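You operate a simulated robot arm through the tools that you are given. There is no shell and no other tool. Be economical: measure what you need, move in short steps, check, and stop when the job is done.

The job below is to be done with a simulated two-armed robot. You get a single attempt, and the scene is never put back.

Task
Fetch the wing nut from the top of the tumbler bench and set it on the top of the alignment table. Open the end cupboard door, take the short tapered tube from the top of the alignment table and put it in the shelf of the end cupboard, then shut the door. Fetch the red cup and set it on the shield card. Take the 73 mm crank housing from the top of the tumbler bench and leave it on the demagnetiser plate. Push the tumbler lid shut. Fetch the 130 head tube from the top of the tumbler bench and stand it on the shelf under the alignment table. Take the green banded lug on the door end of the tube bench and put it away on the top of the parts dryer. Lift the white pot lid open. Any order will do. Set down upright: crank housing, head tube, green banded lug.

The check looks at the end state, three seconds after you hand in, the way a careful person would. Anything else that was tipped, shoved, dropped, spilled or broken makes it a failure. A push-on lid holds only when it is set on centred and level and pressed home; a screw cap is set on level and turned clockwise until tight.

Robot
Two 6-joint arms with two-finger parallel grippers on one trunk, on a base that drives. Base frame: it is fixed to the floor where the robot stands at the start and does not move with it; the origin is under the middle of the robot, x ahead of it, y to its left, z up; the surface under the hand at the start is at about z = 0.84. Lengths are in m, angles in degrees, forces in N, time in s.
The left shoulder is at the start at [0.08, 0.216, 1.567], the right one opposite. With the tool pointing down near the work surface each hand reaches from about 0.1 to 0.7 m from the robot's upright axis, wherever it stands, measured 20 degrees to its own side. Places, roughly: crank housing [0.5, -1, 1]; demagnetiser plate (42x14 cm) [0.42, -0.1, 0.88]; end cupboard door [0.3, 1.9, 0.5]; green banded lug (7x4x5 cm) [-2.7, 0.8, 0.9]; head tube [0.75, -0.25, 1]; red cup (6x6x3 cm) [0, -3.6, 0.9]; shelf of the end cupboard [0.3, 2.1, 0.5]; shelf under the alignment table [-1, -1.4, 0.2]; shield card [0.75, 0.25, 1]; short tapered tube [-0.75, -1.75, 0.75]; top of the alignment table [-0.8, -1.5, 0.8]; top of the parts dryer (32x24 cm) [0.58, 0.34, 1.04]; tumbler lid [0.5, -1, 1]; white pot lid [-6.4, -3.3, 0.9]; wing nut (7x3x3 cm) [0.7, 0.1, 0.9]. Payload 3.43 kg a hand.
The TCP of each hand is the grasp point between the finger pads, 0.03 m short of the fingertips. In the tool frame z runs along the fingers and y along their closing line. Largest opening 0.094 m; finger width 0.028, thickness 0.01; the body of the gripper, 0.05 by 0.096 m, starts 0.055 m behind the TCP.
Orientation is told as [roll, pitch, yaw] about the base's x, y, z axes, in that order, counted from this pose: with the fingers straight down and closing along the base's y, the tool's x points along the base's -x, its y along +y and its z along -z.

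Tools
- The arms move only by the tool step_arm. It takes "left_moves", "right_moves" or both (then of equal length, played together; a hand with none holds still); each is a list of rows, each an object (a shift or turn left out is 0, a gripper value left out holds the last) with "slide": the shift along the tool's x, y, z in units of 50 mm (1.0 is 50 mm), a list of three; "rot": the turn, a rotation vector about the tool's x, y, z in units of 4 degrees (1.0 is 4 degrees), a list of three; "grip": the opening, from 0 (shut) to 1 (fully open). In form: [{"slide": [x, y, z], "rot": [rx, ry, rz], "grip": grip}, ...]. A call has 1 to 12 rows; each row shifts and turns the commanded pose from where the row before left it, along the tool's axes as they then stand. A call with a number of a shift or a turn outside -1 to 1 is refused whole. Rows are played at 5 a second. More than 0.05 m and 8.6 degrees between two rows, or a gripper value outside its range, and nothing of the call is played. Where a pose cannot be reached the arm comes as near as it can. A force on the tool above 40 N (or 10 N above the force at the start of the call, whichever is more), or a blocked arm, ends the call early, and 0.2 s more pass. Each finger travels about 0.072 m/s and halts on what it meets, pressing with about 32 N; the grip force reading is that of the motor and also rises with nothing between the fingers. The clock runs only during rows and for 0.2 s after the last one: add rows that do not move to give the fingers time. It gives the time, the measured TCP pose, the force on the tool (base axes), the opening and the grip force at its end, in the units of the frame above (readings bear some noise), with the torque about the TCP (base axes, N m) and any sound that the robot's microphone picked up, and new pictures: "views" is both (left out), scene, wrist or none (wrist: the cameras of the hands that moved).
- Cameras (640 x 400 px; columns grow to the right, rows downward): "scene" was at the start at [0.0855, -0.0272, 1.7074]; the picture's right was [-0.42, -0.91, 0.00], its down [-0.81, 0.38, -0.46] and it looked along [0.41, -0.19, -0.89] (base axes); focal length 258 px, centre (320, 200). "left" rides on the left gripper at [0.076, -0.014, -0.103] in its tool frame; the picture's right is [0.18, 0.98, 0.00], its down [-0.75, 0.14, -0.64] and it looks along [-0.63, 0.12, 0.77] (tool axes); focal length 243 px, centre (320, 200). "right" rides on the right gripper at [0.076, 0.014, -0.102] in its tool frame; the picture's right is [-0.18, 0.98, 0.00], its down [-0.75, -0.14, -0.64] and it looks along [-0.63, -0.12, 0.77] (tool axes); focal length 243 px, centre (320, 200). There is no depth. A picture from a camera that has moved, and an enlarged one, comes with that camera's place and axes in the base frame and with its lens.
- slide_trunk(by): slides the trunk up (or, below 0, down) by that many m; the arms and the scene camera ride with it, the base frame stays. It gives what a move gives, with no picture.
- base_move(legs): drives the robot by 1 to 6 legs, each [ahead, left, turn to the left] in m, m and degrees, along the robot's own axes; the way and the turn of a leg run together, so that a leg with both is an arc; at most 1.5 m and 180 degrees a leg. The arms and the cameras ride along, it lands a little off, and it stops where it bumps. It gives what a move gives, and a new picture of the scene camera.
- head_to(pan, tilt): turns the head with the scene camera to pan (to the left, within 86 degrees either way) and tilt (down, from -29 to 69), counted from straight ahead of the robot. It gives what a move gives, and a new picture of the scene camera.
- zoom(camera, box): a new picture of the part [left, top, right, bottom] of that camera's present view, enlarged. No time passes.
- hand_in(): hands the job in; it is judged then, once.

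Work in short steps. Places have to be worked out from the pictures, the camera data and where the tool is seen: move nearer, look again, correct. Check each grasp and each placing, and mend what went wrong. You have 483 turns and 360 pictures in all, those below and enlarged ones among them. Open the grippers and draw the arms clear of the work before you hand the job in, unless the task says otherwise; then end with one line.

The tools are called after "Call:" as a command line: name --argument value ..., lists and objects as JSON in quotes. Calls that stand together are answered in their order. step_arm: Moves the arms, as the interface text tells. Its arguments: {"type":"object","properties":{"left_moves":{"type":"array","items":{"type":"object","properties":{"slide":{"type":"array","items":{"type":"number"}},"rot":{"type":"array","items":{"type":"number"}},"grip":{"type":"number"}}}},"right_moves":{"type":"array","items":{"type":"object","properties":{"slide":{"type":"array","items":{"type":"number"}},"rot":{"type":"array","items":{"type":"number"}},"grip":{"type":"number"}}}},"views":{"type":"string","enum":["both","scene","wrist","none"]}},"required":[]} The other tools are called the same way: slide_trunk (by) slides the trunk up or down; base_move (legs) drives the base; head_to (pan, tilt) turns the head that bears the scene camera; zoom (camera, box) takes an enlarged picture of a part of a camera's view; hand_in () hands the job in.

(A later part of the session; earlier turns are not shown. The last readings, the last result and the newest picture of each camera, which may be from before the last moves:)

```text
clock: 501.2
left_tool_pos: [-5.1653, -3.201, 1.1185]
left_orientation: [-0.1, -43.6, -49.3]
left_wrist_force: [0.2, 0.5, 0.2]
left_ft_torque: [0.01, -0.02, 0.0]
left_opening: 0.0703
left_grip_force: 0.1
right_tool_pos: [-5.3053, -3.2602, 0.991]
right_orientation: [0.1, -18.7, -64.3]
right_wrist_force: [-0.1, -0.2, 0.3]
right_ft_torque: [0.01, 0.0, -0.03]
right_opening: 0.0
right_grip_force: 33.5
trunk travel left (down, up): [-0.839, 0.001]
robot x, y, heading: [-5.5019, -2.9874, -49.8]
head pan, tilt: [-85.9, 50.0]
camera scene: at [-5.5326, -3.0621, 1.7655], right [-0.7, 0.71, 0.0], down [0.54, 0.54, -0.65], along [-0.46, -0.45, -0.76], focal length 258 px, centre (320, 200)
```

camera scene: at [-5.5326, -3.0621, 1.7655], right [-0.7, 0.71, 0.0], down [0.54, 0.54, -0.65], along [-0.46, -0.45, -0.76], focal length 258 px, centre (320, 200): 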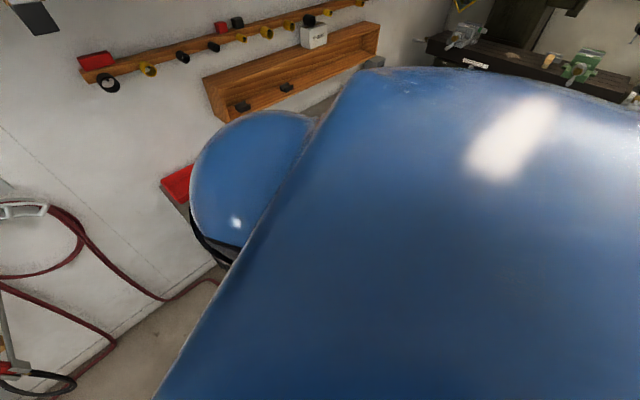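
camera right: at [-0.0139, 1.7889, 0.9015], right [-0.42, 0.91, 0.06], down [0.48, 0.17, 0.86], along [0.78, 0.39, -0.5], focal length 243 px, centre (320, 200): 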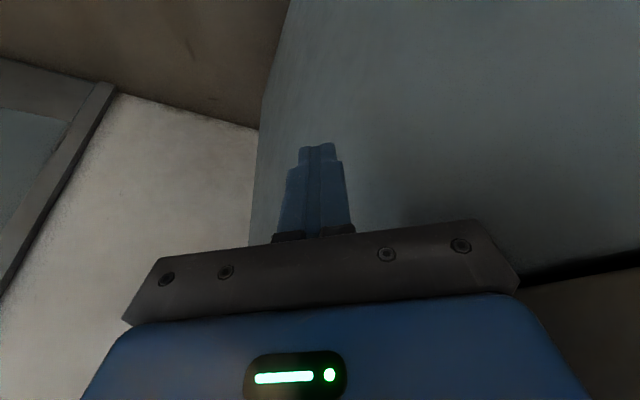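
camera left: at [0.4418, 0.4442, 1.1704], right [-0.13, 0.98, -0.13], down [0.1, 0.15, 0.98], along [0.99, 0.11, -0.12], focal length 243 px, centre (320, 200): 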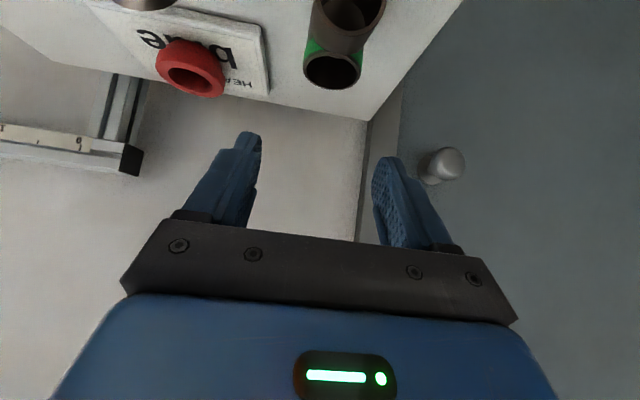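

The body blocks those views. I pull back south-east a bit and face west to see the table and pot properly.

Call:
base_move --legs '[[0.35, 0, 0], [0, 0, -130]]'

Call:
head_to --pan 5 --tilt 40

```text
clock: 508.9
left_tool_pos: [-5.6569, -3.3693, 1.1192]
left_orientation: [0.3, -43.7, -179.8]
left_wrist_force: [-0.8, -0.4, -0.5]
left_ft_torque: [0.0, -0.02, 0.01]
left_opening: 0.0706
left_grip_force: 0.0
right_tool_pos: [-5.6118, -3.2231, 0.9924]
right_orientation: [0.3, -18.8, 165.5]
right_wrist_force: [0.1, 0.0, -0.2]
right_ft_torque: [0.0, 0.01, 0.04]
right_opening: 0.0
right_grip_force: 33.8
trunk travel left (down, up): [-0.839, 0.001]
robot x, y, heading: [-5.2759, -3.2515, -179.2]
head pan, tilt: [-85.9, 50.0]
camera scene: at [-5.3152, -3.1764, 1.7652], right [1.0, 0.08, 0.0], down [0.06, -0.76, -0.64], along [-0.05, 0.64, -0.77], focal length 258 px, centre (320, 200)
```

scene: 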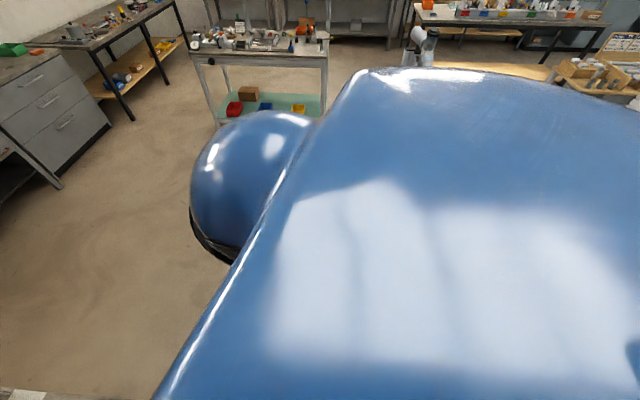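

```text
clock: 510.6
left_tool_pos: [-5.6571, -3.3684, 1.118]
left_orientation: [0.3, -43.7, -179.8]
left_wrist_force: [-0.1, -0.2, -0.2]
left_ft_torque: [-0.01, 0.0, 0.02]
left_opening: 0.0706
left_grip_force: 0.0
right_tool_pos: [-5.6123, -3.2231, 0.9914]
right_orientation: [0.4, -18.8, 165.5]
right_wrist_force: [0.4, -0.3, 0.5]
right_ft_torque: [0.01, 0.0, -0.01]
right_opening: 0.0001
right_grip_force: 33.3
trunk travel left (down, up): [-0.839, 0.001]
robot x, y, heading: [-5.2789, -3.2539, -179.8]
head pan, tilt: [5.0, 40.0]
camera scene: at [-5.3941, -3.2608, 1.7794], right [-0.09, 1.0, 0.0], down [0.64, 0.06, -0.77], along [-0.76, -0.07, -0.64], focal length 258 px, centre (320, 200)
```

scene: 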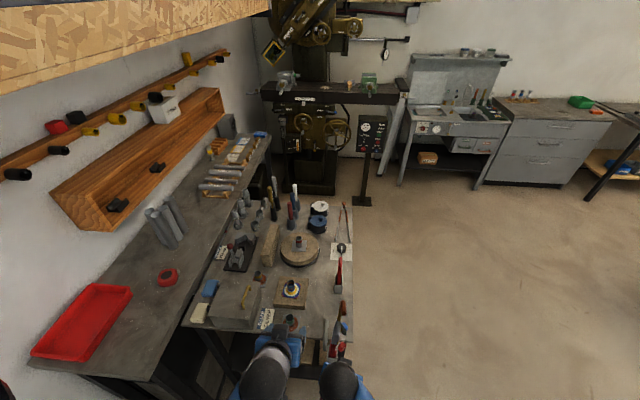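

I see the table's contents. I zoom to identify the white pot.

Call:
zoom --camera "scene" --box '[260, 180, 370, 260]'

Call:
zoom --camera "scene" --box '[180, 240, 370, 370]'

```text
5.00 times, centred on (315, 220) of scene
camera zoom: at [-5.3941, -3.2608, 1.7794], right [-0.09, 1.0, 0.0], down [0.64, 0.06, -0.77], along [-0.76, -0.07, -0.64], focal length 1291 px, centre (345, 100)
```

zoom: 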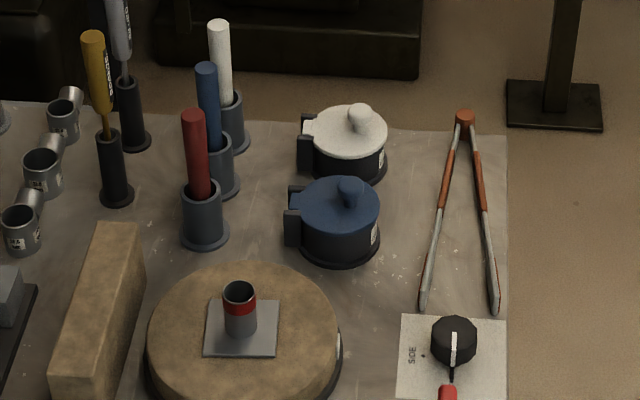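

```text
3.08 times, centred on (275, 305) of scene
camera zoom: at [-5.3941, -3.2608, 1.7794], right [-0.09, 1.0, 0.0], down [0.64, 0.06, -0.77], along [-0.76, -0.07, -0.64], focal length 794 px, centre (458, -123)
```

zoom: 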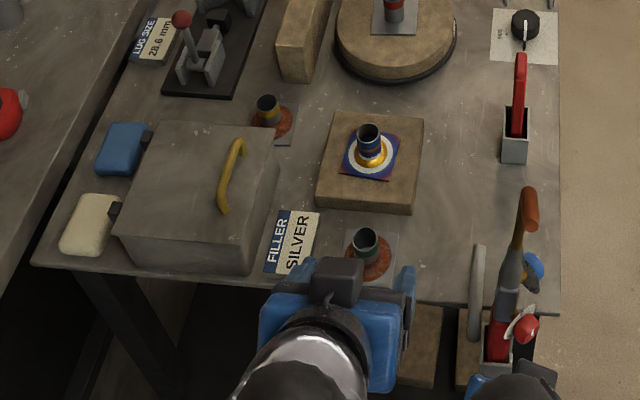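

The white pot (lid with knob, hinge on its south side) stands at about (-6.35, -3.35). The gap is too narrow, so I take the northern route: back east, then north between the two stands.

Call:
base_move --legs '[[-1.07, 0, 0], [0, 0.0, -90]]'

Call:
head_to --pan 0 --tilt 40

```text
clock: 519.9
left_tool_pos: [-4.3258, -2.8685, 1.1191]
left_orientation: [0.3, -43.7, 90.0]
left_wrist_force: [0.3, 0.3, 0.2]
left_ft_torque: [0.0, 0.0, 0.0]
left_opening: 0.0704
left_grip_force: 0.0
right_tool_pos: [-4.1803, -2.9138, 0.9925]
right_orientation: [0.5, -18.7, 75.3]
right_wrist_force: [-0.7, -0.5, 0.1]
right_ft_torque: [0.03, -0.01, -0.01]
right_opening: 0.0001
right_grip_force: 33.3
trunk travel left (down, up): [-0.839, 0.001]
robot x, y, heading: [-4.2137, -3.2501, 90.1]
head pan, tilt: [5.0, 40.0]
camera scene: at [-4.221, -3.1343, 1.7794], right [1.0, 0.09, 0.0], down [0.06, -0.64, -0.77], along [-0.07, 0.76, -0.64], focal length 258 px, centre (320, 200)
```

scene: 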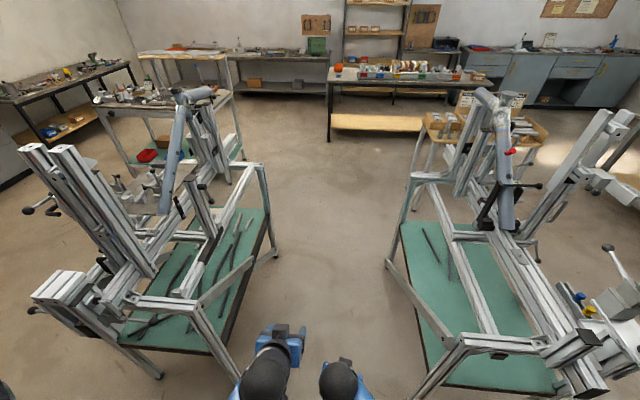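

```text
clock: 520.5
left_tool_pos: [-4.3261, -2.8683, 1.1191]
left_orientation: [0.3, -43.7, 90.0]
left_wrist_force: [0.2, 1.0, -0.1]
left_ft_torque: [0.01, 0.01, -0.01]
left_opening: 0.0704
left_grip_force: 0.0
right_tool_pos: [-4.1803, -2.9142, 0.9916]
right_orientation: [0.3, -18.8, 75.3]
right_wrist_force: [-0.6, 0.0, 1.1]
right_ft_torque: [0.0, -0.02, -0.01]
right_opening: 0.0
right_grip_force: 33.0
trunk travel left (down, up): [-0.839, 0.001]
robot x, y, heading: [-4.2108, -3.2478, 90.0]
head pan, tilt: [0.0, 40.0]
camera scene: at [-4.2136, -3.134, 1.7794], right [1.0, 0.0, 0.0], down [0.0, -0.64, -0.77], along [0.0, 0.77, -0.64], focal length 258 px, centre (320, 200)
```

scene: 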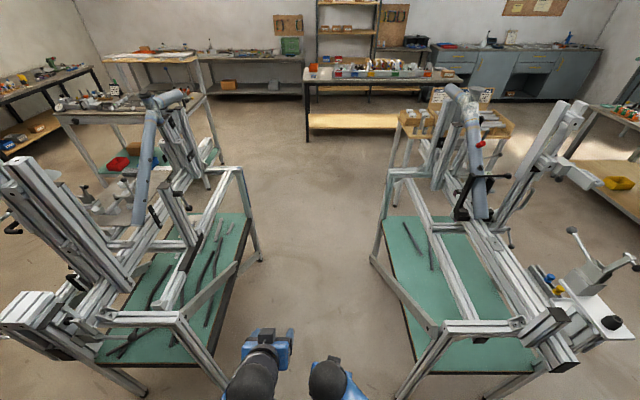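

The corridor is 0.95 m wide and the robot is centred. I go north through it, then west, in two calls.

Call:
base_move --legs '[[1.5, 0, 0], [0.42, 0, 0], [0, 0, 90], [1.5, 0, 0]]'

```text
clock: 541.0
left_tool_pos: [-6.0913, -1.4376, 1.1204]
left_orientation: [0.3, -43.8, 179.8]
left_wrist_force: [-0.3, -0.3, -0.1]
left_ft_torque: [0.01, -0.01, 0.03]
left_opening: 0.0704
left_grip_force: 0.1
right_tool_pos: [-6.0449, -1.2904, 0.9921]
right_orientation: [0.5, -18.9, 165.1]
right_wrist_force: [0.0, 0.4, 0.7]
right_ft_torque: [0.0, 0.0, -0.02]
right_opening: 0.0001
right_grip_force: 33.0
trunk travel left (down, up): [-0.839, 0.001]
robot x, y, heading: [-5.7081, -1.3257, 179.8]
head pan, tilt: [0.0, 40.0]
camera scene: at [-5.8263, -1.3235, 1.7795], right [0.0, 1.0, 0.0], down [0.64, 0.0, -0.77], along [-0.77, 0.0, -0.64], focal length 258 px, centre (320, 200)
```

scene: 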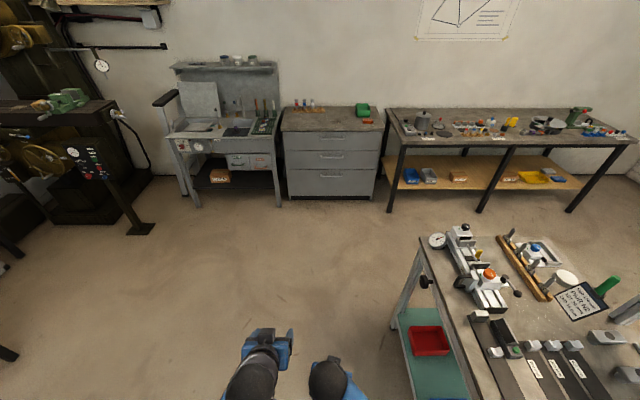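

Open floor here. I turn south and drive to about (-6.15, -2.45) in front of the table's north side.

Call:
base_move --legs '[[0.1, 0, 0], [0, 0, 90], [1.1, -0.34, 0]]'

Call:
head_to --pan -5 --tilt 45

Call:
zoom --camera "scene" --box '[240, 120, 440, 245]'

```text
clock: 551.5
left_tool_pos: [-6.0317, -2.8047, 1.1193]
left_orientation: [0.3, -43.9, -90.0]
left_wrist_force: [0.3, 0.2, 0.6]
left_ft_torque: [0.0, 0.03, 0.04]
left_opening: 0.0704
left_grip_force: 0.1
right_tool_pos: [-6.1775, -2.7599, 0.9921]
right_orientation: [0.4, -18.9, -104.7]
right_wrist_force: [-0.9, -0.1, -0.4]
right_ft_torque: [0.02, -0.01, 0.0]
right_opening: 0.0
right_grip_force: 33.0
trunk travel left (down, up): [-0.839, 0.001]
robot x, y, heading: [-6.1493, -2.4241, -89.7]
head pan, tilt: [0.0, 40.0]
camera scene: at [-6.1492, -2.5393, 1.7795], right [-1.0, 0.0, 0.0], down [0.0, 0.64, -0.77], along [0.0, -0.77, -0.64], focal length 258 px, centre (320, 200)
```

scene: 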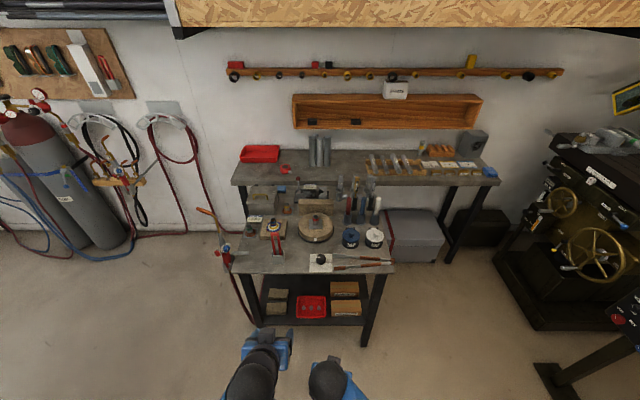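

```text
clock: 552.1
left_tool_pos: [-6.0327, -2.806, 1.1202]
left_orientation: [0.3, -43.7, -89.9]
left_wrist_force: [-0.4, 0.5, 1.3]
left_ft_torque: [0.02, -0.01, -0.01]
left_opening: 0.0705
left_grip_force: 0.0
right_tool_pos: [-6.1776, -2.7594, 0.9922]
right_orientation: [0.4, -18.9, -104.7]
right_wrist_force: [-0.4, 0.4, 0.4]
right_ft_torque: [0.0, 0.0, -0.01]
right_opening: 0.0
right_grip_force: 33.2
trunk travel left (down, up): [-0.839, 0.001]
robot x, y, heading: [-6.1464, -2.4291, -90.2]
head pan, tilt: [-5.0, 45.0]
camera scene: at [-6.1565, -2.5362, 1.7722], right [-1.0, 0.08, 0.0], down [0.06, 0.7, -0.71], along [-0.06, -0.7, -0.71], focal length 258 px, centre (320, 200)
```

scene: 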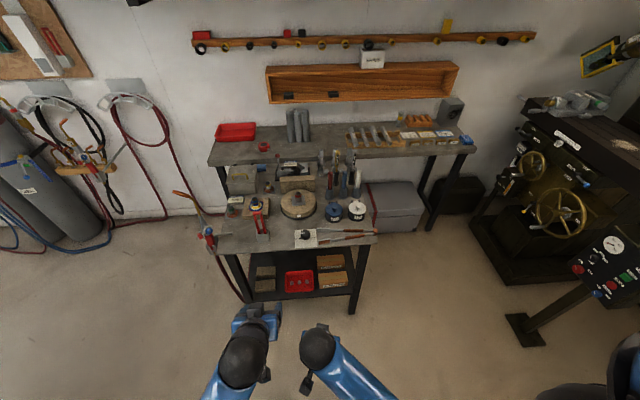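

```text
3.20 times, centred on (340, 182) of scene
camera zoom: at [-6.1565, -2.5362, 1.7722], right [-1.0, 0.08, 0.0], down [0.06, 0.7, -0.71], along [-0.06, -0.7, -0.71], focal length 826 px, centre (256, 256)
```

zoom: 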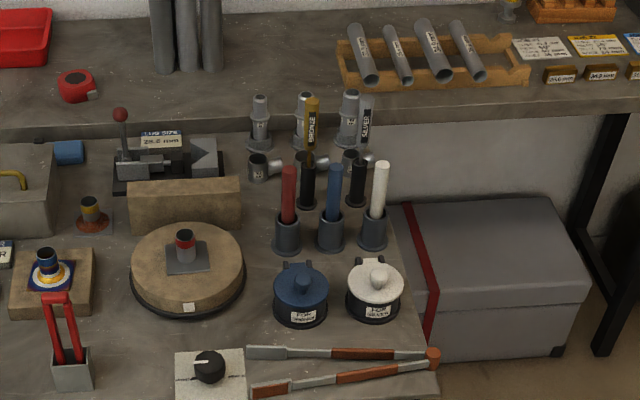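

The white pot's lid centre is about (-6.40, -3.353), z≈0.88, hinge on its far (south) side. I'll grip the knob from above with a vertical hand closing along x, so the knob can pivot. First set the right hand vertical and square.

Call:
step_arm --right_moves '[{"rot": [0, 1, 0], "grip": 0.5}, {"rot": [0, 1, 0]}, {"rot": [0, 1, 0]}, {"rot": [0, 1, 0]}, {"rot": [0, 0.7, 0]}, {"rot": [0, 0, -0.92]}, {"rot": [0, 0, -0.92]}, {"rot": [0, 0, -0.92]}, {"rot": [0, 0, -0.92]}]' --views "none"

Call:
base_move --legs '[[0.33, 0, 0]]'

```text
clock: 554.1
left_tool_pos: [-6.0328, -2.8062, 1.1194]
left_orientation: [0.3, -43.7, -89.9]
left_wrist_force: [0.9, 0.9, -0.9]
left_ft_torque: [0.01, -0.01, -0.01]
left_opening: 0.0704
left_grip_force: 0.0
right_tool_pos: [-6.1783, -2.7606, 0.9921]
right_orientation: [0.3, -0.1, -89.7]
right_wrist_force: [-0.1, 0.4, -0.1]
right_ft_torque: [0.0, -0.01, 0.02]
right_opening: 0.0468
right_grip_force: 0.1
trunk travel left (down, up): [-0.839, 0.001]
robot x, y, heading: [-6.1463, -2.4247, -90.0]
head pan, tilt: [-5.0, 45.0]
```

```text
clock: 556.3
left_tool_pos: [-6.0325, -3.1339, 1.1193]
left_orientation: [0.3, -43.9, -90.0]
left_wrist_force: [0.0, 1.2, -0.2]
left_ft_torque: [0.01, 0.0, 0.04]
left_opening: 0.0704
left_grip_force: 0.1
right_tool_pos: [-6.1773, -3.0879, 0.9927]
right_orientation: [0.2, -0.4, -89.8]
right_wrist_force: [-0.2, 0.3, 0.2]
right_ft_torque: [-0.01, 0.01, -0.01]
right_opening: 0.0469
right_grip_force: 0.1
trunk travel left (down, up): [-0.839, 0.001]
robot x, y, heading: [-6.1463, -2.7553, -89.9]
head pan, tilt: [-5.0, 45.0]
camera scene: at [-6.156, -2.8629, 1.7725], right [-1.0, 0.09, 0.0], down [0.06, 0.7, -0.71], along [-0.06, -0.71, -0.71], focal length 258 px, centre (320, 200)
```

scene: 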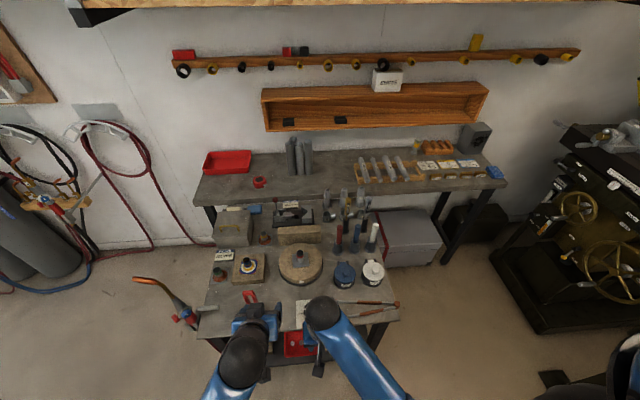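

Lid confirmed near (-6.40, -3.353). I bring the right hand over, at y≈-3.30, and look down.

Call:
step_arm --right_moves '[{"slide": [0, -0.9, 0]}, {"slide": [0, -0.9, 0]}, {"slide": [0, -0.9, 0]}, {"slide": [0, -0.9, 0]}, {"slide": [0, -0.9, 0]}, {"slide": [-0.9, 0, 0]}, {"slide": [-0.9, 0, 0]}, {"slide": [-0.9, 0, 0]}, {"slide": [-0.9, 0, 0]}]' --views "both"

```text
clock: 558.3
left_tool_pos: [-6.032, -3.1379, 1.1188]
left_orientation: [0.3, -43.7, -90.1]
left_wrist_force: [-0.5, -0.2, 0.7]
left_ft_torque: [0.0, -0.01, 0.0]
left_opening: 0.0708
left_grip_force: 0.1
right_tool_pos: [-6.402, -3.2727, 0.991]
right_orientation: [0.2, 0.0, -90.0]
right_wrist_force: [-1.0, 0.1, 0.6]
right_ft_torque: [0.0, 0.02, -0.02]
right_opening: 0.0469
right_grip_force: 0.1
trunk travel left (down, up): [-0.839, 0.001]
robot x, y, heading: [-6.1451, -2.7547, -89.9]
head pan, tilt: [-5.0, 45.0]
camera scene: at [-6.1563, -2.869, 1.772], right [-1.0, 0.09, 0.0], down [0.06, 0.71, -0.71], along [-0.06, -0.7, -0.71], focal length 258 px, centre (320, 200)
camera right: at [-6.3872, -3.1979, 1.0934], right [0.98, -0.18, 0.01], down [-0.14, -0.75, 0.64], along [-0.11, -0.63, -0.77], focal length 243 px, centre (320, 200)
```

scene: 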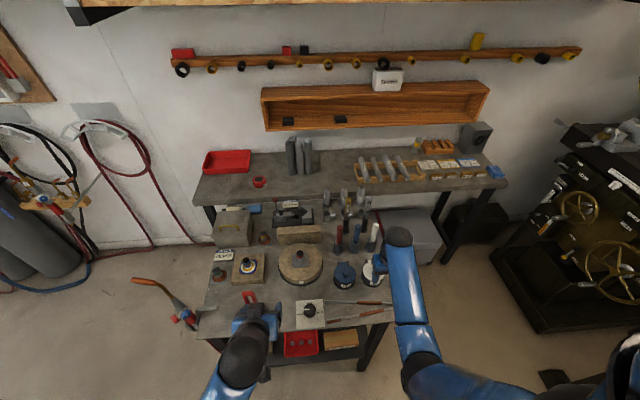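
right: 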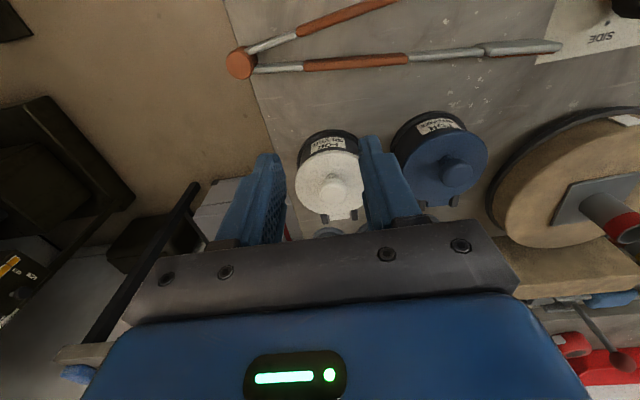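

Knob at about (-6.403, -3.346, 0.90). I move above it and descend to TCP 0.94 for a look.

Call:
step_arm --right_moves '[{"slide": [-0.73, 0, 0]}, {"slide": [-0.73, 0, 0]}, {"slide": [0, 0, 0.5]}, {"slide": [0, 0, 0.5]}]' --views "both"

Call:
zoom --camera "scene" --box '[310, 210, 450, 310]'

```text
clock: 559.3
left_tool_pos: [-6.0331, -3.1357, 1.1195]
left_orientation: [0.3, -43.8, -90.0]
left_wrist_force: [-0.2, 0.3, 0.1]
left_ft_torque: [-0.01, -0.01, 0.02]
left_opening: 0.0706
left_grip_force: 0.1
right_tool_pos: [-6.4016, -3.3438, 0.9418]
right_orientation: [0.4, -0.1, -89.8]
right_wrist_force: [0.0, -0.5, 0.5]
right_ft_torque: [0.01, 0.03, 0.0]
right_opening: 0.0471
right_grip_force: 0.1
trunk travel left (down, up): [-0.839, 0.001]
robot x, y, heading: [-6.1458, -2.7588, -89.7]
head pan, tilt: [-5.0, 45.0]
camera scene: at [-6.1563, -2.8655, 1.7723], right [-1.0, 0.09, 0.0], down [0.06, 0.7, -0.71], along [-0.06, -0.71, -0.71], focal length 258 px, centre (320, 200)
camera right: at [-6.3878, -3.2683, 1.0445], right [0.98, -0.18, 0.01], down [-0.14, -0.75, 0.64], along [-0.11, -0.63, -0.77], focal length 243 px, centre (320, 200)
```

scene: 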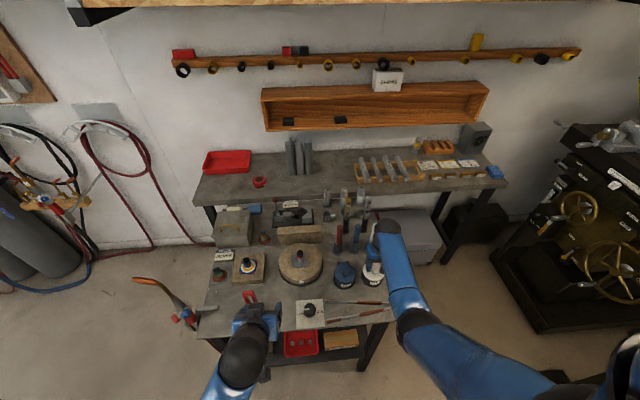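
right: 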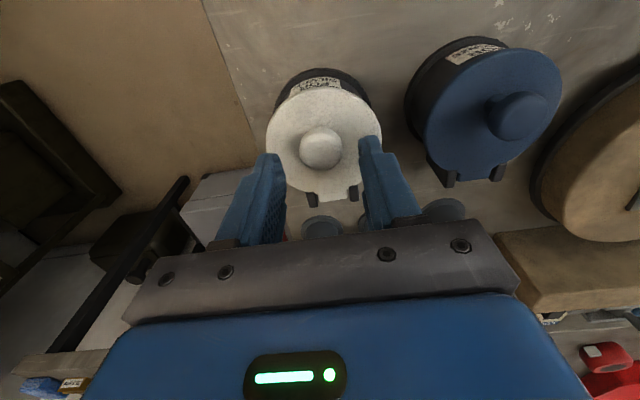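

```text
4.00 times, centred on (380, 260) of scene
camera zoom: at [-6.1563, -2.8655, 1.7723], right [-1.0, 0.09, 0.0], down [0.06, 0.7, -0.71], along [-0.06, -0.71, -0.71], focal length 1032 px, centre (80, -40)
```

zoom: 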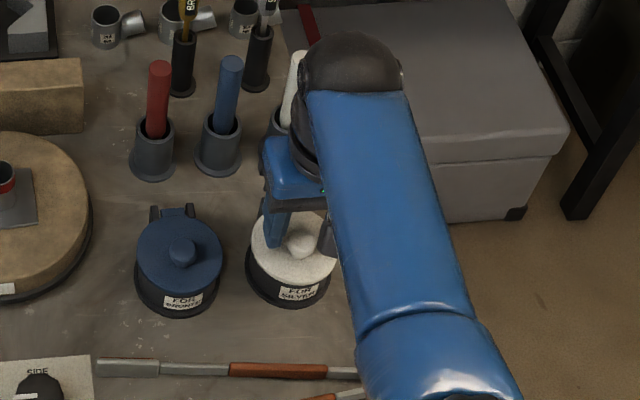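

Knob centre about (-6.400, -3.342, 0.905), centred between the fingers. I lower 22 mm and close.

Call:
step_arm --right_moves '[{"slide": [0, 0, 0.22]}, {"slide": [0, 0, 0.22]}, {"grip": 0.35}, {"grip": 0.2}, {"grip": 0}, {"grip": 0}, {"grip": 0}]' --views "wrist"

```text
clock: 560.9
left_tool_pos: [-6.0303, -3.1356, 1.1196]
left_orientation: [0.2, -43.9, -89.8]
left_wrist_force: [-0.8, 0.5, -0.2]
left_ft_torque: [-0.01, -0.05, 0.01]
left_opening: 0.0708
left_grip_force: 0.1
right_tool_pos: [-6.3988, -3.3446, 0.9215]
right_orientation: [0.4, -0.3, -89.8]
right_wrist_force: [0.7, -1.2, 17.4]
right_ft_torque: [-0.15, -0.24, 0.02]
right_opening: 0.0252
right_grip_force: 44.8
trunk travel left (down, up): [-0.839, 0.001]
robot x, y, heading: [-6.1466, -2.76, -89.9]
head pan, tilt: [-5.0, 45.0]
camera right: at [-6.386, -3.2682, 1.0235], right [0.98, -0.18, 0.01], down [-0.14, -0.75, 0.65], along [-0.11, -0.64, -0.76], focal length 243 px, centre (320, 200)
```

right: 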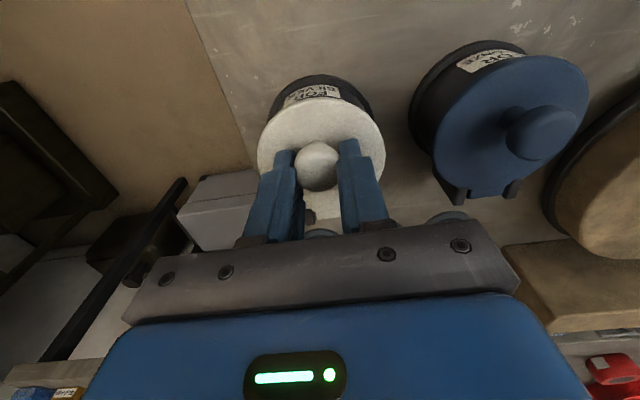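

Knob gripped (25 mm). I lift along the hinge arc: first 30°, then check.

Call:
step_arm --right_moves '[{"slide": [-0.06, 0, -0.12]}, {"slide": [-0.1, 0, -0.112]}, {"slide": [-0.108, 0, -0.1]}, {"slide": [-0.108, 0, -0.082]}]' --views "wrist"

```text
clock: 561.9
left_tool_pos: [-6.0307, -3.1336, 1.1209]
left_orientation: [0.2, -43.8, -89.8]
left_wrist_force: [0.8, 0.3, 0.2]
left_ft_torque: [0.0, 0.02, -0.01]
left_opening: 0.0705
left_grip_force: 0.0
right_tool_pos: [-6.4004, -3.3584, 0.9403]
right_orientation: [0.3, 0.1, -89.8]
right_wrist_force: [9.5, 23.4, -5.3]
right_ft_torque: [1.4, -0.09, -0.12]
right_opening: 0.0251
right_grip_force: 45.6
trunk travel left (down, up): [-0.839, 0.001]
robot x, y, heading: [-6.1475, -2.7564, -89.8]
head pan, tilt: [-5.0, 45.0]
camera right: at [-6.386, -3.2835, 1.0436], right [0.98, -0.18, 0.01], down [-0.14, -0.76, 0.64], along [-0.11, -0.63, -0.77], focal length 243 px, centre (320, 200)
```

right: 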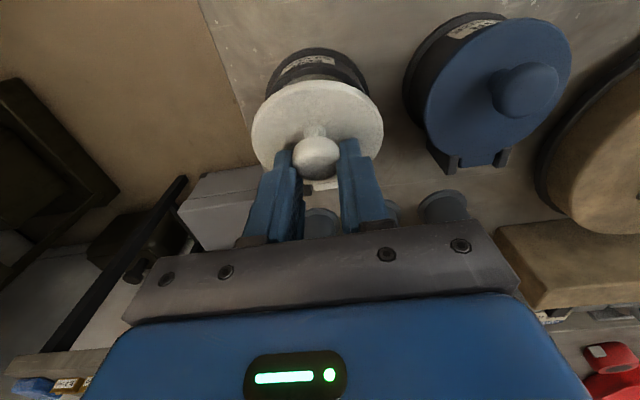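

The lid is rising (~20°). Side force shows I should go up more before forward; I correct and continue.

Call:
step_arm --right_moves '[{"slide": [0.04, 0, -0.12]}, {"slide": [-0.08, 0, -0.12]}, {"slide": [-0.1, 0, -0.1]}]' --views "none"

Call:
step_arm --right_moves '[{"slide": [-0.12, 0, -0.08]}, {"slide": [-0.12, 0, -0.06]}]' --views "wrist"

```text
clock: 562.7
left_tool_pos: [-6.0314, -3.1388, 1.118]
left_orientation: [0.2, -43.6, -89.9]
left_wrist_force: [0.3, 0.5, 0.0]
left_ft_torque: [0.01, 0.03, 0.01]
left_opening: 0.0707
left_grip_force: 0.0
right_tool_pos: [-6.4001, -3.3701, 0.955]
right_orientation: [0.4, 0.1, -89.9]
right_wrist_force: [10.6, 5.9, -23.2]
right_ft_torque: [0.88, -0.19, -0.1]
right_opening: 0.0247
right_grip_force: 44.8
trunk travel left (down, up): [-0.839, 0.001]
robot x, y, heading: [-6.1436, -2.7567, -89.8]
head pan, tilt: [-5.0, 45.0]
```

```text
clock: 563.3
left_tool_pos: [-6.0303, -3.1378, 1.12]
left_orientation: [0.2, -43.7, -89.9]
left_wrist_force: [0.8, 0.9, -0.3]
left_ft_torque: [0.04, 0.03, 0.0]
left_opening: 0.0703
left_grip_force: 0.0
right_tool_pos: [-6.3991, -3.3838, 0.9644]
right_orientation: [0.3, -0.3, -89.8]
right_wrist_force: [12.3, 7.3, -10.2]
right_ft_torque: [0.73, -0.33, -0.2]
right_opening: 0.0244
right_grip_force: 45.1
trunk travel left (down, up): [-0.839, 0.001]
robot x, y, heading: [-6.1472, -2.7525, -89.8]
head pan, tilt: [-5.0, 45.0]
camera right: at [-6.386, -3.3081, 1.0672], right [0.98, -0.18, 0.01], down [-0.14, -0.75, 0.64], along [-0.11, -0.63, -0.77], focal length 243 px, centre (320, 200)
```

right: 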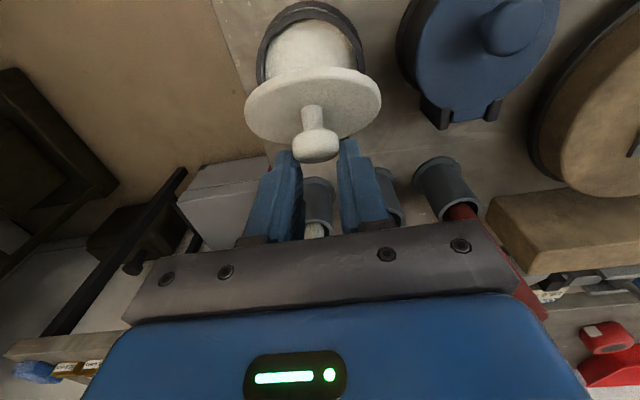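

About 45° open and still held. I continue mostly forward now.

Call:
step_arm --right_moves '[{"slide": [-0.16, 0, -0.02]}, {"slide": [-0.16, 0, 0]}, {"slide": [-0.16, 0, 0.03]}]' --views "wrist"

```text
clock: 564.1
left_tool_pos: [-6.0334, -3.1396, 1.1185]
left_orientation: [0.4, -43.6, -90.1]
left_wrist_force: [0.3, 0.7, 0.2]
left_ft_torque: [0.02, 0.0, 0.01]
left_opening: 0.0703
left_grip_force: 0.1
right_tool_pos: [-6.4039, -3.4089, 0.9631]
right_orientation: [0.3, -0.3, -90.0]
right_wrist_force: [-0.6, -1.1, 0.1]
right_ft_torque: [0.0, 0.01, 0.01]
right_opening: 0.0
right_grip_force: 32.9
trunk travel left (down, up): [-0.839, 0.001]
robot x, y, heading: [-6.1438, -2.7567, -90.0]
head pan, tilt: [-5.0, 45.0]
camera right: at [-6.3909, -3.334, 1.066], right [0.98, -0.18, 0.01], down [-0.14, -0.75, 0.65], along [-0.11, -0.64, -0.76], focal length 243 px, centre (320, 200)
```

right: 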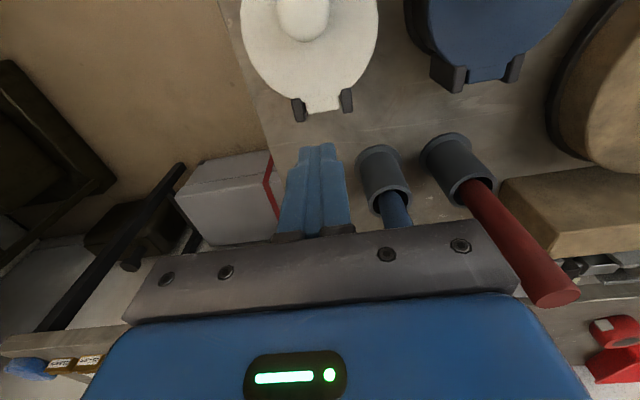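

The grip slipped off and the lid fell back shut. I'll retry with a shallower grip (tips higher, less interference with the lid) and the precise arc. First I reposition above the knob.

Call:
step_arm --right_moves '[{"slide": [0, 0, -0.6]}, {"slide": [0.66, 0, 0], "grip": 0.5}, {"slide": [0.66, 0, 0]}, {"slide": [0, 0, 0.5]}]' --views "wrist"

```text
clock: 565.1
left_tool_pos: [-6.0328, -3.1367, 1.1173]
left_orientation: [0.4, -43.7, -90.0]
left_wrist_force: [-0.3, -0.4, 0.4]
left_ft_torque: [-0.02, 0.06, 0.0]
left_opening: 0.0707
left_grip_force: 0.1
right_tool_pos: [-6.4015, -3.34, 0.9674]
right_orientation: [0.3, -0.1, -89.9]
right_wrist_force: [0.4, -0.2, -0.5]
right_ft_torque: [0.01, 0.02, 0.01]
right_opening: 0.0472
right_grip_force: 0.1
trunk travel left (down, up): [-0.839, 0.001]
robot x, y, heading: [-6.1483, -2.7563, -90.0]
head pan, tilt: [-5.0, 45.0]
camera right: at [-6.3878, -3.2649, 1.0704], right [0.98, -0.18, 0.01], down [-0.14, -0.75, 0.64], along [-0.11, -0.63, -0.77], focal length 243 px, centre (320, 200)
```

right: 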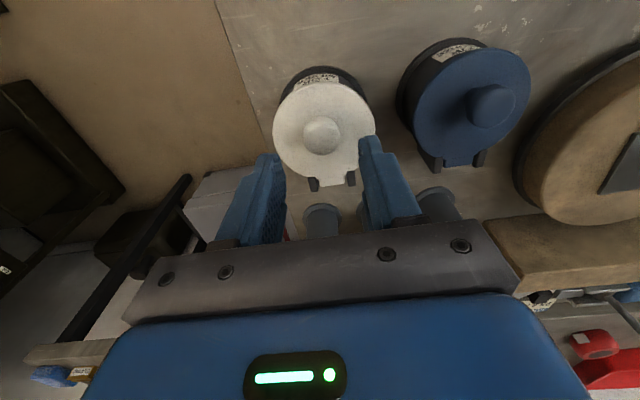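

The pot stands where it was. I descend to TCP 0.9265 and close on the knob.

Call:
step_arm --right_moves '[{"slide": [-0.03, 0.02, 0.41]}, {"slide": [0, 0, 0.41]}, {"grip": 0.3}, {"grip": 0.2}, {"grip": 0}, {"grip": 0}, {"grip": 0}]' --views "none"

Call:
step_arm --right_moves '[{"slide": [-0.104, 0, -0.172]}, {"slide": [-0.134, 0, -0.152]}, {"slide": [-0.156, 0, -0.128]}, {"slide": [-0.176, 0, -0.098]}]' --views "wrist"

```text
clock: 566.7
left_tool_pos: [-6.0314, -3.1366, 1.1188]
left_orientation: [0.1, -43.7, -89.8]
left_wrist_force: [-0.2, 0.2, 0.3]
left_ft_torque: [-0.02, 0.01, -0.01]
left_opening: 0.0705
left_grip_force: 0.1
right_tool_pos: [-6.3996, -3.3412, 0.9267]
right_orientation: [0.3, -0.1, -89.8]
right_wrist_force: [4.1, -1.8, -3.8]
right_ft_torque: [0.13, -0.1, 0.0]
right_opening: 0.0248
right_grip_force: 45.1
trunk travel left (down, up): [-0.839, 0.001]
robot x, y, heading: [-6.1485, -2.7551, -89.7]
head pan, tilt: [-5.0, 45.0]
```

```text
clock: 567.7
left_tool_pos: [-6.0313, -3.1331, 1.1212]
left_orientation: [0.3, -43.9, -89.9]
left_wrist_force: [0.0, 0.0, -0.1]
left_ft_torque: [0.01, -0.04, -0.02]
left_opening: 0.0707
left_grip_force: 0.2
right_tool_pos: [-6.3992, -3.3649, 0.9557]
right_orientation: [0.3, 0.1, -89.9]
right_wrist_force: [7.5, 22.8, -2.1]
right_ft_torque: [1.61, -0.14, -0.05]
right_opening: 0.0251
right_grip_force: 44.6
trunk travel left (down, up): [-0.839, 0.001]
robot x, y, heading: [-6.1477, -2.7557, -90.0]
head pan, tilt: [-5.0, 45.0]
camera right: at [-6.3859, -3.2906, 1.0591], right [0.98, -0.18, 0.0], down [-0.14, -0.76, 0.64], along [-0.11, -0.63, -0.77], focal length 243 px, centre (320, 200)
```

right: 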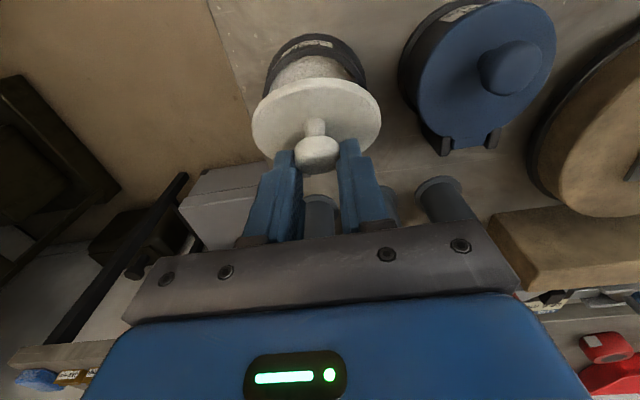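

Held at ~38°. The force pattern says the hinge sits higher than I assumed; I continue on a corrected arc in two parts.

Call:
step_arm --right_moves '[{"slide": [-0.03, 0, -0.146]}, {"slide": [-0.178, 0, -0.066]}, {"slide": [-0.184, 0, -0.032]}]' --views "wrist"

```text
clock: 568.5
left_tool_pos: [-6.0312, -3.1354, 1.1199]
left_orientation: [0.2, -43.8, -89.9]
left_wrist_force: [0.4, 0.6, 0.4]
left_ft_torque: [-0.01, 0.0, 0.02]
left_opening: 0.0703
left_grip_force: 0.0
right_tool_pos: [-6.3994, -3.3897, 0.9699]
right_orientation: [0.3, -0.4, -89.8]
right_wrist_force: [6.6, 11.7, -2.2]
right_ft_torque: [0.98, -0.11, -0.03]
right_opening: 0.025
right_grip_force: 45.4
trunk travel left (down, up): [-0.839, 0.001]
robot x, y, heading: [-6.1487, -2.7524, -90.0]
head pan, tilt: [-5.0, 45.0]
camera right: at [-6.386, -3.3134, 1.072], right [0.98, -0.18, 0.01], down [-0.14, -0.75, 0.65], along [-0.11, -0.64, -0.76], focal length 243 px, centre (320, 200)
```

right: 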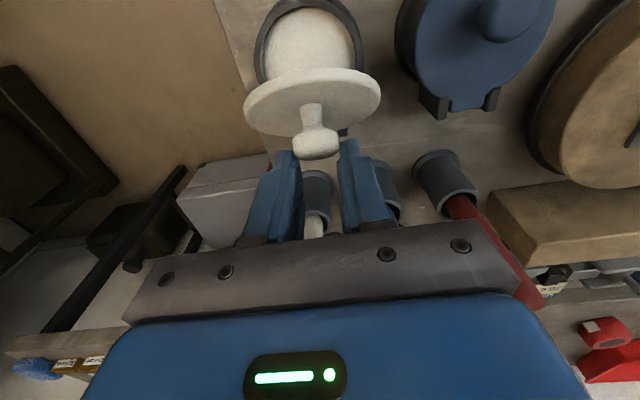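

About 55–60°. The knob is slipping toward the tips, so I go forward and slightly down.

Call:
step_arm --right_moves '[{"slide": [-0.08, 0, 0.1]}, {"slide": [-0.18, 0, 0.04]}]' --views "wrist"

```text
clock: 569.1
left_tool_pos: [-6.0313, -3.1317, 1.1213]
left_orientation: [0.1, -44.0, -89.9]
left_wrist_force: [-0.2, 0.0, 0.9]
left_ft_torque: [0.01, -0.05, -0.01]
left_opening: 0.0703
left_grip_force: 0.0
right_tool_pos: [-6.3988, -3.4017, 0.9668]
right_orientation: [0.3, -0.9, -89.9]
right_wrist_force: [1.4, -3.1, 3.4]
right_ft_torque: [0.3, 0.13, 0.0]
right_opening: 0.0088
right_grip_force: 19.7
trunk travel left (down, up): [-0.839, 0.001]
robot x, y, heading: [-6.1445, -2.7563, -90.0]
head pan, tilt: [-5.0, 45.0]
camera right: at [-6.3855, -3.3256, 1.0682], right [0.98, -0.18, 0.01], down [-0.14, -0.74, 0.65], along [-0.11, -0.64, -0.76], focal length 243 px, centre (320, 200)
```

right: 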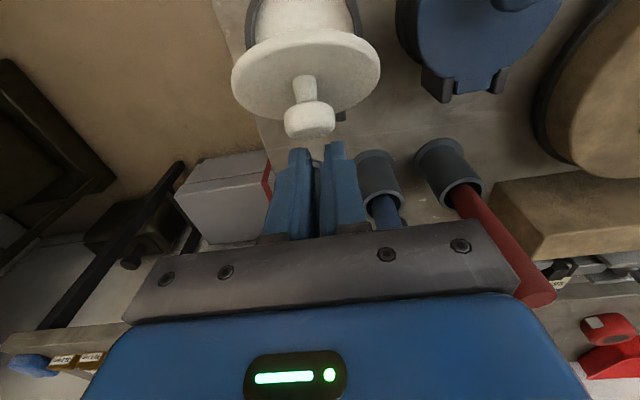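

The knob slipped free, but the lid is still up in this picture. I check whether it stays.

Call:
step_arm --right_moves '[{"slide": [0, 0, 0]}]' --views "wrist"

```text
clock: 569.5
left_tool_pos: [-6.0339, -3.1394, 1.1177]
left_orientation: [0.3, -43.6, -90.0]
left_wrist_force: [0.5, 0.3, -0.9]
left_ft_torque: [-0.02, 0.04, 0.01]
left_opening: 0.0707
left_grip_force: 0.1
right_tool_pos: [-6.4027, -3.4044, 0.9574]
right_orientation: [0.4, 0.0, -89.9]
right_wrist_force: [0.0, -0.9, 0.5]
right_ft_torque: [0.01, 0.0, 0.01]
right_opening: 0.0
right_grip_force: 33.1
trunk travel left (down, up): [-0.839, 0.001]
robot x, y, heading: [-6.1455, -2.753, -90.1]
head pan, tilt: [-5.0, 45.0]
camera right: at [-6.3881, -3.3298, 1.0609], right [0.98, -0.18, 0.01], down [-0.14, -0.75, 0.64], along [-0.11, -0.63, -0.77], focal length 243 px, centre (320, 200)
```

right: 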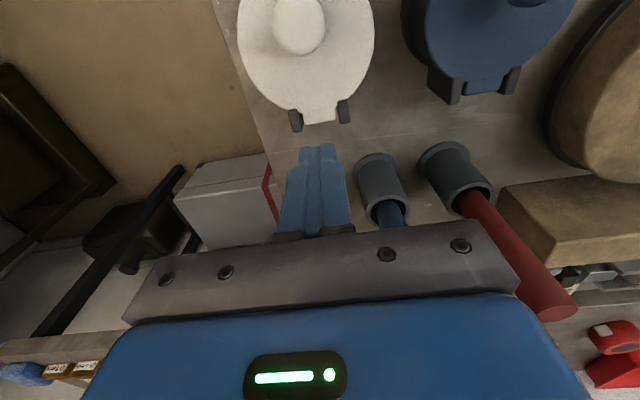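

It fell shut: the strong grip keeps the knob from pivoting. I'll retry with a light grip so it can pivot. Reposition over the knob, lower and close gently to just under its size.

Call:
step_arm --right_moves '[{"slide": [0, 0, -0.6]}, {"slide": [0.63, 0, 0], "grip": 0.5}, {"slide": [0.63, 0, 0]}, {"slide": [0, 0.06, 0.6]}, {"slide": [0, 0, 0.62]}, {"grip": 0.3}, {"grip": 0.27}, {"grip": 0.255}, {"grip": 0.255}]' --views "wrist"

```text
clock: 571.5
left_tool_pos: [-6.0331, -3.1357, 1.1198]
left_orientation: [0.4, -43.6, -90.1]
left_wrist_force: [-0.1, -0.6, 0.3]
left_ft_torque: [0.02, -0.01, -0.01]
left_opening: 0.0705
left_grip_force: 0.0
right_tool_pos: [-6.3973, -3.3395, 0.9281]
right_orientation: [0.4, -0.1, -89.9]
right_wrist_force: [-7.8, 0.3, -0.9]
right_ft_torque: [-0.06, 0.12, 0.01]
right_opening: 0.0283
right_grip_force: 3.9
trunk travel left (down, up): [-0.839, 0.001]
robot x, y, heading: [-6.1426, -2.7544, -89.8]
head pan, tilt: [-5.0, 45.0]
camera right: at [-6.3846, -3.2639, 1.0314], right [0.98, -0.18, 0.01], down [-0.14, -0.75, 0.64], along [-0.11, -0.63, -0.77], focal length 243 px, centre (320, 200)
```

right: 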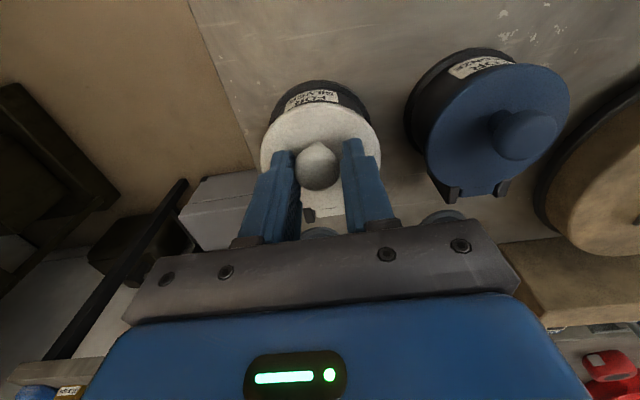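

One finger touches first; I recentre by 2.5 mm and let the light grip settle.

Call:
step_arm --right_moves '[{"slide": [0, -0.05, 0], "grip": 0.25}, {"grip": 0.25}, {"grip": 0.25}]' --views "none"

```text
clock: 572.3
left_tool_pos: [-6.0328, -3.1365, 1.1199]
left_orientation: [0.3, -43.6, -90.0]
left_wrist_force: [-0.1, 0.9, -0.8]
left_ft_torque: [-0.01, -0.02, -0.03]
left_opening: 0.0707
left_grip_force: 0.1
right_tool_pos: [-6.4002, -3.3396, 0.929]
right_orientation: [0.5, -0.1, -89.7]
right_wrist_force: [-4.8, 1.9, -0.8]
right_ft_torque: [0.07, 0.09, 0.0]
right_opening: 0.0258
right_grip_force: 2.3
trunk travel left (down, up): [-0.839, 0.001]
robot x, y, heading: [-6.145, -2.7553, -89.8]
head pan, tilt: [-5.0, 45.0]
```

Call:
step_arm --right_moves '[{"slide": [0, -0.03, 0], "grip": 0.22}, {"grip": 0.22}, {"grip": 0.22}]' --views "none"

```text
clock: 573.1
left_tool_pos: [-6.0305, -3.1371, 1.1196]
left_orientation: [0.3, -43.7, -89.9]
left_wrist_force: [-0.5, -0.5, 0.3]
left_ft_torque: [0.0, 0.03, 0.0]
left_opening: 0.0706
left_grip_force: 0.2
right_tool_pos: [-6.3995, -3.3394, 0.9289]
right_orientation: [0.4, 0.0, -89.7]
right_wrist_force: [2.7, 3.2, -2.4]
right_ft_torque: [0.24, -0.16, 0.05]
right_opening: 0.0249
right_grip_force: 45.1
trunk travel left (down, up): [-0.839, 0.001]
robot x, y, heading: [-6.1422, -2.7561, -90.0]
head pan, tilt: [-5.0, 45.0]
```

Steep response: 45 N at 0.22. I back off to about 0.257 for a light hold.

Call:
step_arm --right_moves '[{"grip": 0.257}, {"grip": 0.257}]' --views "none"

```text
clock: 573.7
left_tool_pos: [-6.0311, -3.1369, 1.1191]
left_orientation: [0.2, -43.7, -89.8]
left_wrist_force: [-0.1, 0.4, -0.4]
left_ft_torque: [-0.02, 0.03, 0.0]
left_opening: 0.0705
left_grip_force: 0.1
right_tool_pos: [-6.4001, -3.341, 0.9294]
right_orientation: [0.4, -0.2, -89.8]
right_wrist_force: [4.6, -1.3, 1.0]
right_ft_torque: [-0.07, -0.1, -0.02]
right_opening: 0.0268
right_grip_force: 1.5
trunk travel left (down, up): [-0.839, 0.001]
robot x, y, heading: [-6.1447, -2.7564, -89.7]
head pan, tilt: [-5.0, 45.0]
```

Call:
step_arm --right_moves '[{"grip": 0.24}, {"grip": 0.24}, {"grip": 0.24}]' --views "none"

```text
clock: 574.5
left_tool_pos: [-6.0294, -3.1369, 1.1184]
left_orientation: [0.2, -43.7, -89.9]
left_wrist_force: [-0.7, 0.3, 0.7]
left_ft_torque: [-0.03, -0.03, 0.02]
left_opening: 0.0703
left_grip_force: 0.1
right_tool_pos: [-6.3992, -3.3408, 0.9284]
right_orientation: [0.3, -0.2, -89.8]
right_wrist_force: [6.6, -1.6, 1.9]
right_ft_torque: [-0.26, -0.18, 0.04]
right_opening: 0.0248
right_grip_force: 45.0
trunk travel left (down, up): [-0.839, 0.001]
robot x, y, heading: [-6.147, -2.7524, -90.0]
head pan, tilt: [-5.0, 45.0]
```

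The torque shows a pivot friction of ~1 Nm that the arc motion overcame fine; the earlier "correction" upward caused the slip. I regrip a bit deeper and follow the original arc exactly.

Call:
step_arm --right_moves '[{"grip": 0.45}, {"slide": [-0.02, 0, 0.12], "grip": 0.45}, {"grip": 0.2}, {"grip": 0}, {"grip": 0}, {"grip": 0}]' --views "none"

Call:
step_arm --right_moves '[{"slide": [-0.104, 0, -0.172]}, {"slide": [-0.134, 0, -0.152]}, {"slide": [-0.156, 0, -0.128]}, {"slide": [-0.176, 0, -0.098]}, {"slide": [-0.192, 0, -0.064]}]' --views "wrist"

```text
clock: 575.9
left_tool_pos: [-6.0301, -3.1366, 1.12]
left_orientation: [0.2, -43.7, -89.9]
left_wrist_force: [0.4, -0.3, 0.5]
left_ft_torque: [-0.02, -0.04, 0.01]
left_opening: 0.0703
left_grip_force: 0.1
right_tool_pos: [-6.4, -3.3399, 0.9226]
right_orientation: [0.3, -0.1, -89.9]
right_wrist_force: [5.7, 2.6, -1.6]
right_ft_torque: [0.15, -0.13, -0.01]
right_opening: 0.025
right_grip_force: 45.1
trunk travel left (down, up): [-0.839, 0.001]
robot x, y, heading: [-6.1471, -2.758, -90.0]
head pan, tilt: [-5.0, 45.0]
```

```text
clock: 577.1
left_tool_pos: [-6.029, -3.1333, 1.1199]
left_orientation: [0.1, -44.0, -89.9]
left_wrist_force: [1.1, 0.5, -0.1]
left_ft_torque: [0.01, 0.04, -0.01]
left_opening: 0.0707
left_grip_force: 0.1
right_tool_pos: [-6.3994, -3.3744, 0.9569]
right_orientation: [0.4, 0.1, -89.8]
right_wrist_force: [11.4, 24.0, 4.7]
right_ft_torque: [1.59, -0.21, -0.1]
right_opening: 0.0249
right_grip_force: 45.1
trunk travel left (down, up): [-0.839, 0.001]
robot x, y, heading: [-6.1457, -2.7551, -89.8]
head pan, tilt: [-5.0, 45.0]
camera right: at [-6.3858, -3.2995, 1.06], right [0.98, -0.18, 0.0], down [-0.14, -0.75, 0.64], along [-0.11, -0.63, -0.77], focal length 243 px, centre (320, 200)
```

right: 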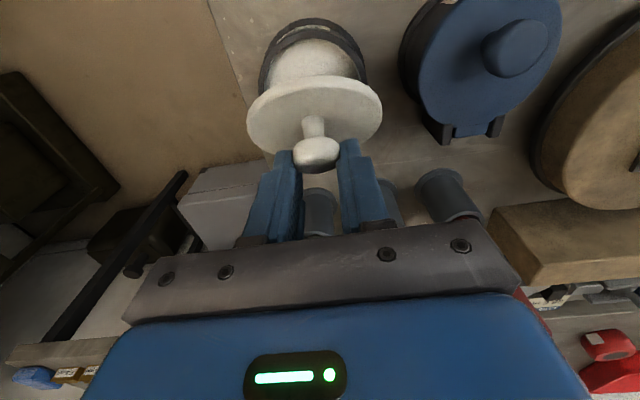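

Held at ~45–50°. Continue the same arc to 80°.

Call:
step_arm --right_moves '[{"slide": [-0.2, 0, -0.032]}, {"slide": [-0.202, 0, 0.004]}, {"slide": [-0.198, 0, 0.04]}]' --views "wrist"

```text
clock: 577.9
left_tool_pos: [-6.0346, -3.1398, 1.1174]
left_orientation: [0.4, -43.7, -90.1]
left_wrist_force: [-0.5, 0.0, -0.3]
left_ft_torque: [0.0, 0.02, 0.0]
left_opening: 0.0704
left_grip_force: 0.0
right_tool_pos: [-6.4045, -3.4125, 0.952]
right_orientation: [0.3, -0.2, -89.9]
right_wrist_force: [0.7, -0.1, 0.5]
right_ft_torque: [0.0, 0.0, 0.02]
right_opening: 0.0001
right_grip_force: 33.3
trunk travel left (down, up): [-0.839, 0.001]
robot x, y, heading: [-6.1472, -2.7555, -89.7]
head pan, tilt: [-5.0, 45.0]
camera right: at [-6.3907, -3.3371, 1.055], right [0.98, -0.18, 0.01], down [-0.14, -0.75, 0.64], along [-0.11, -0.63, -0.77], focal length 243 px, centre (320, 200)
```

right: 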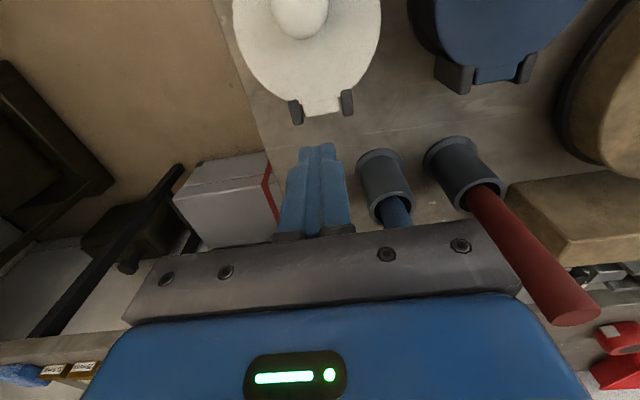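

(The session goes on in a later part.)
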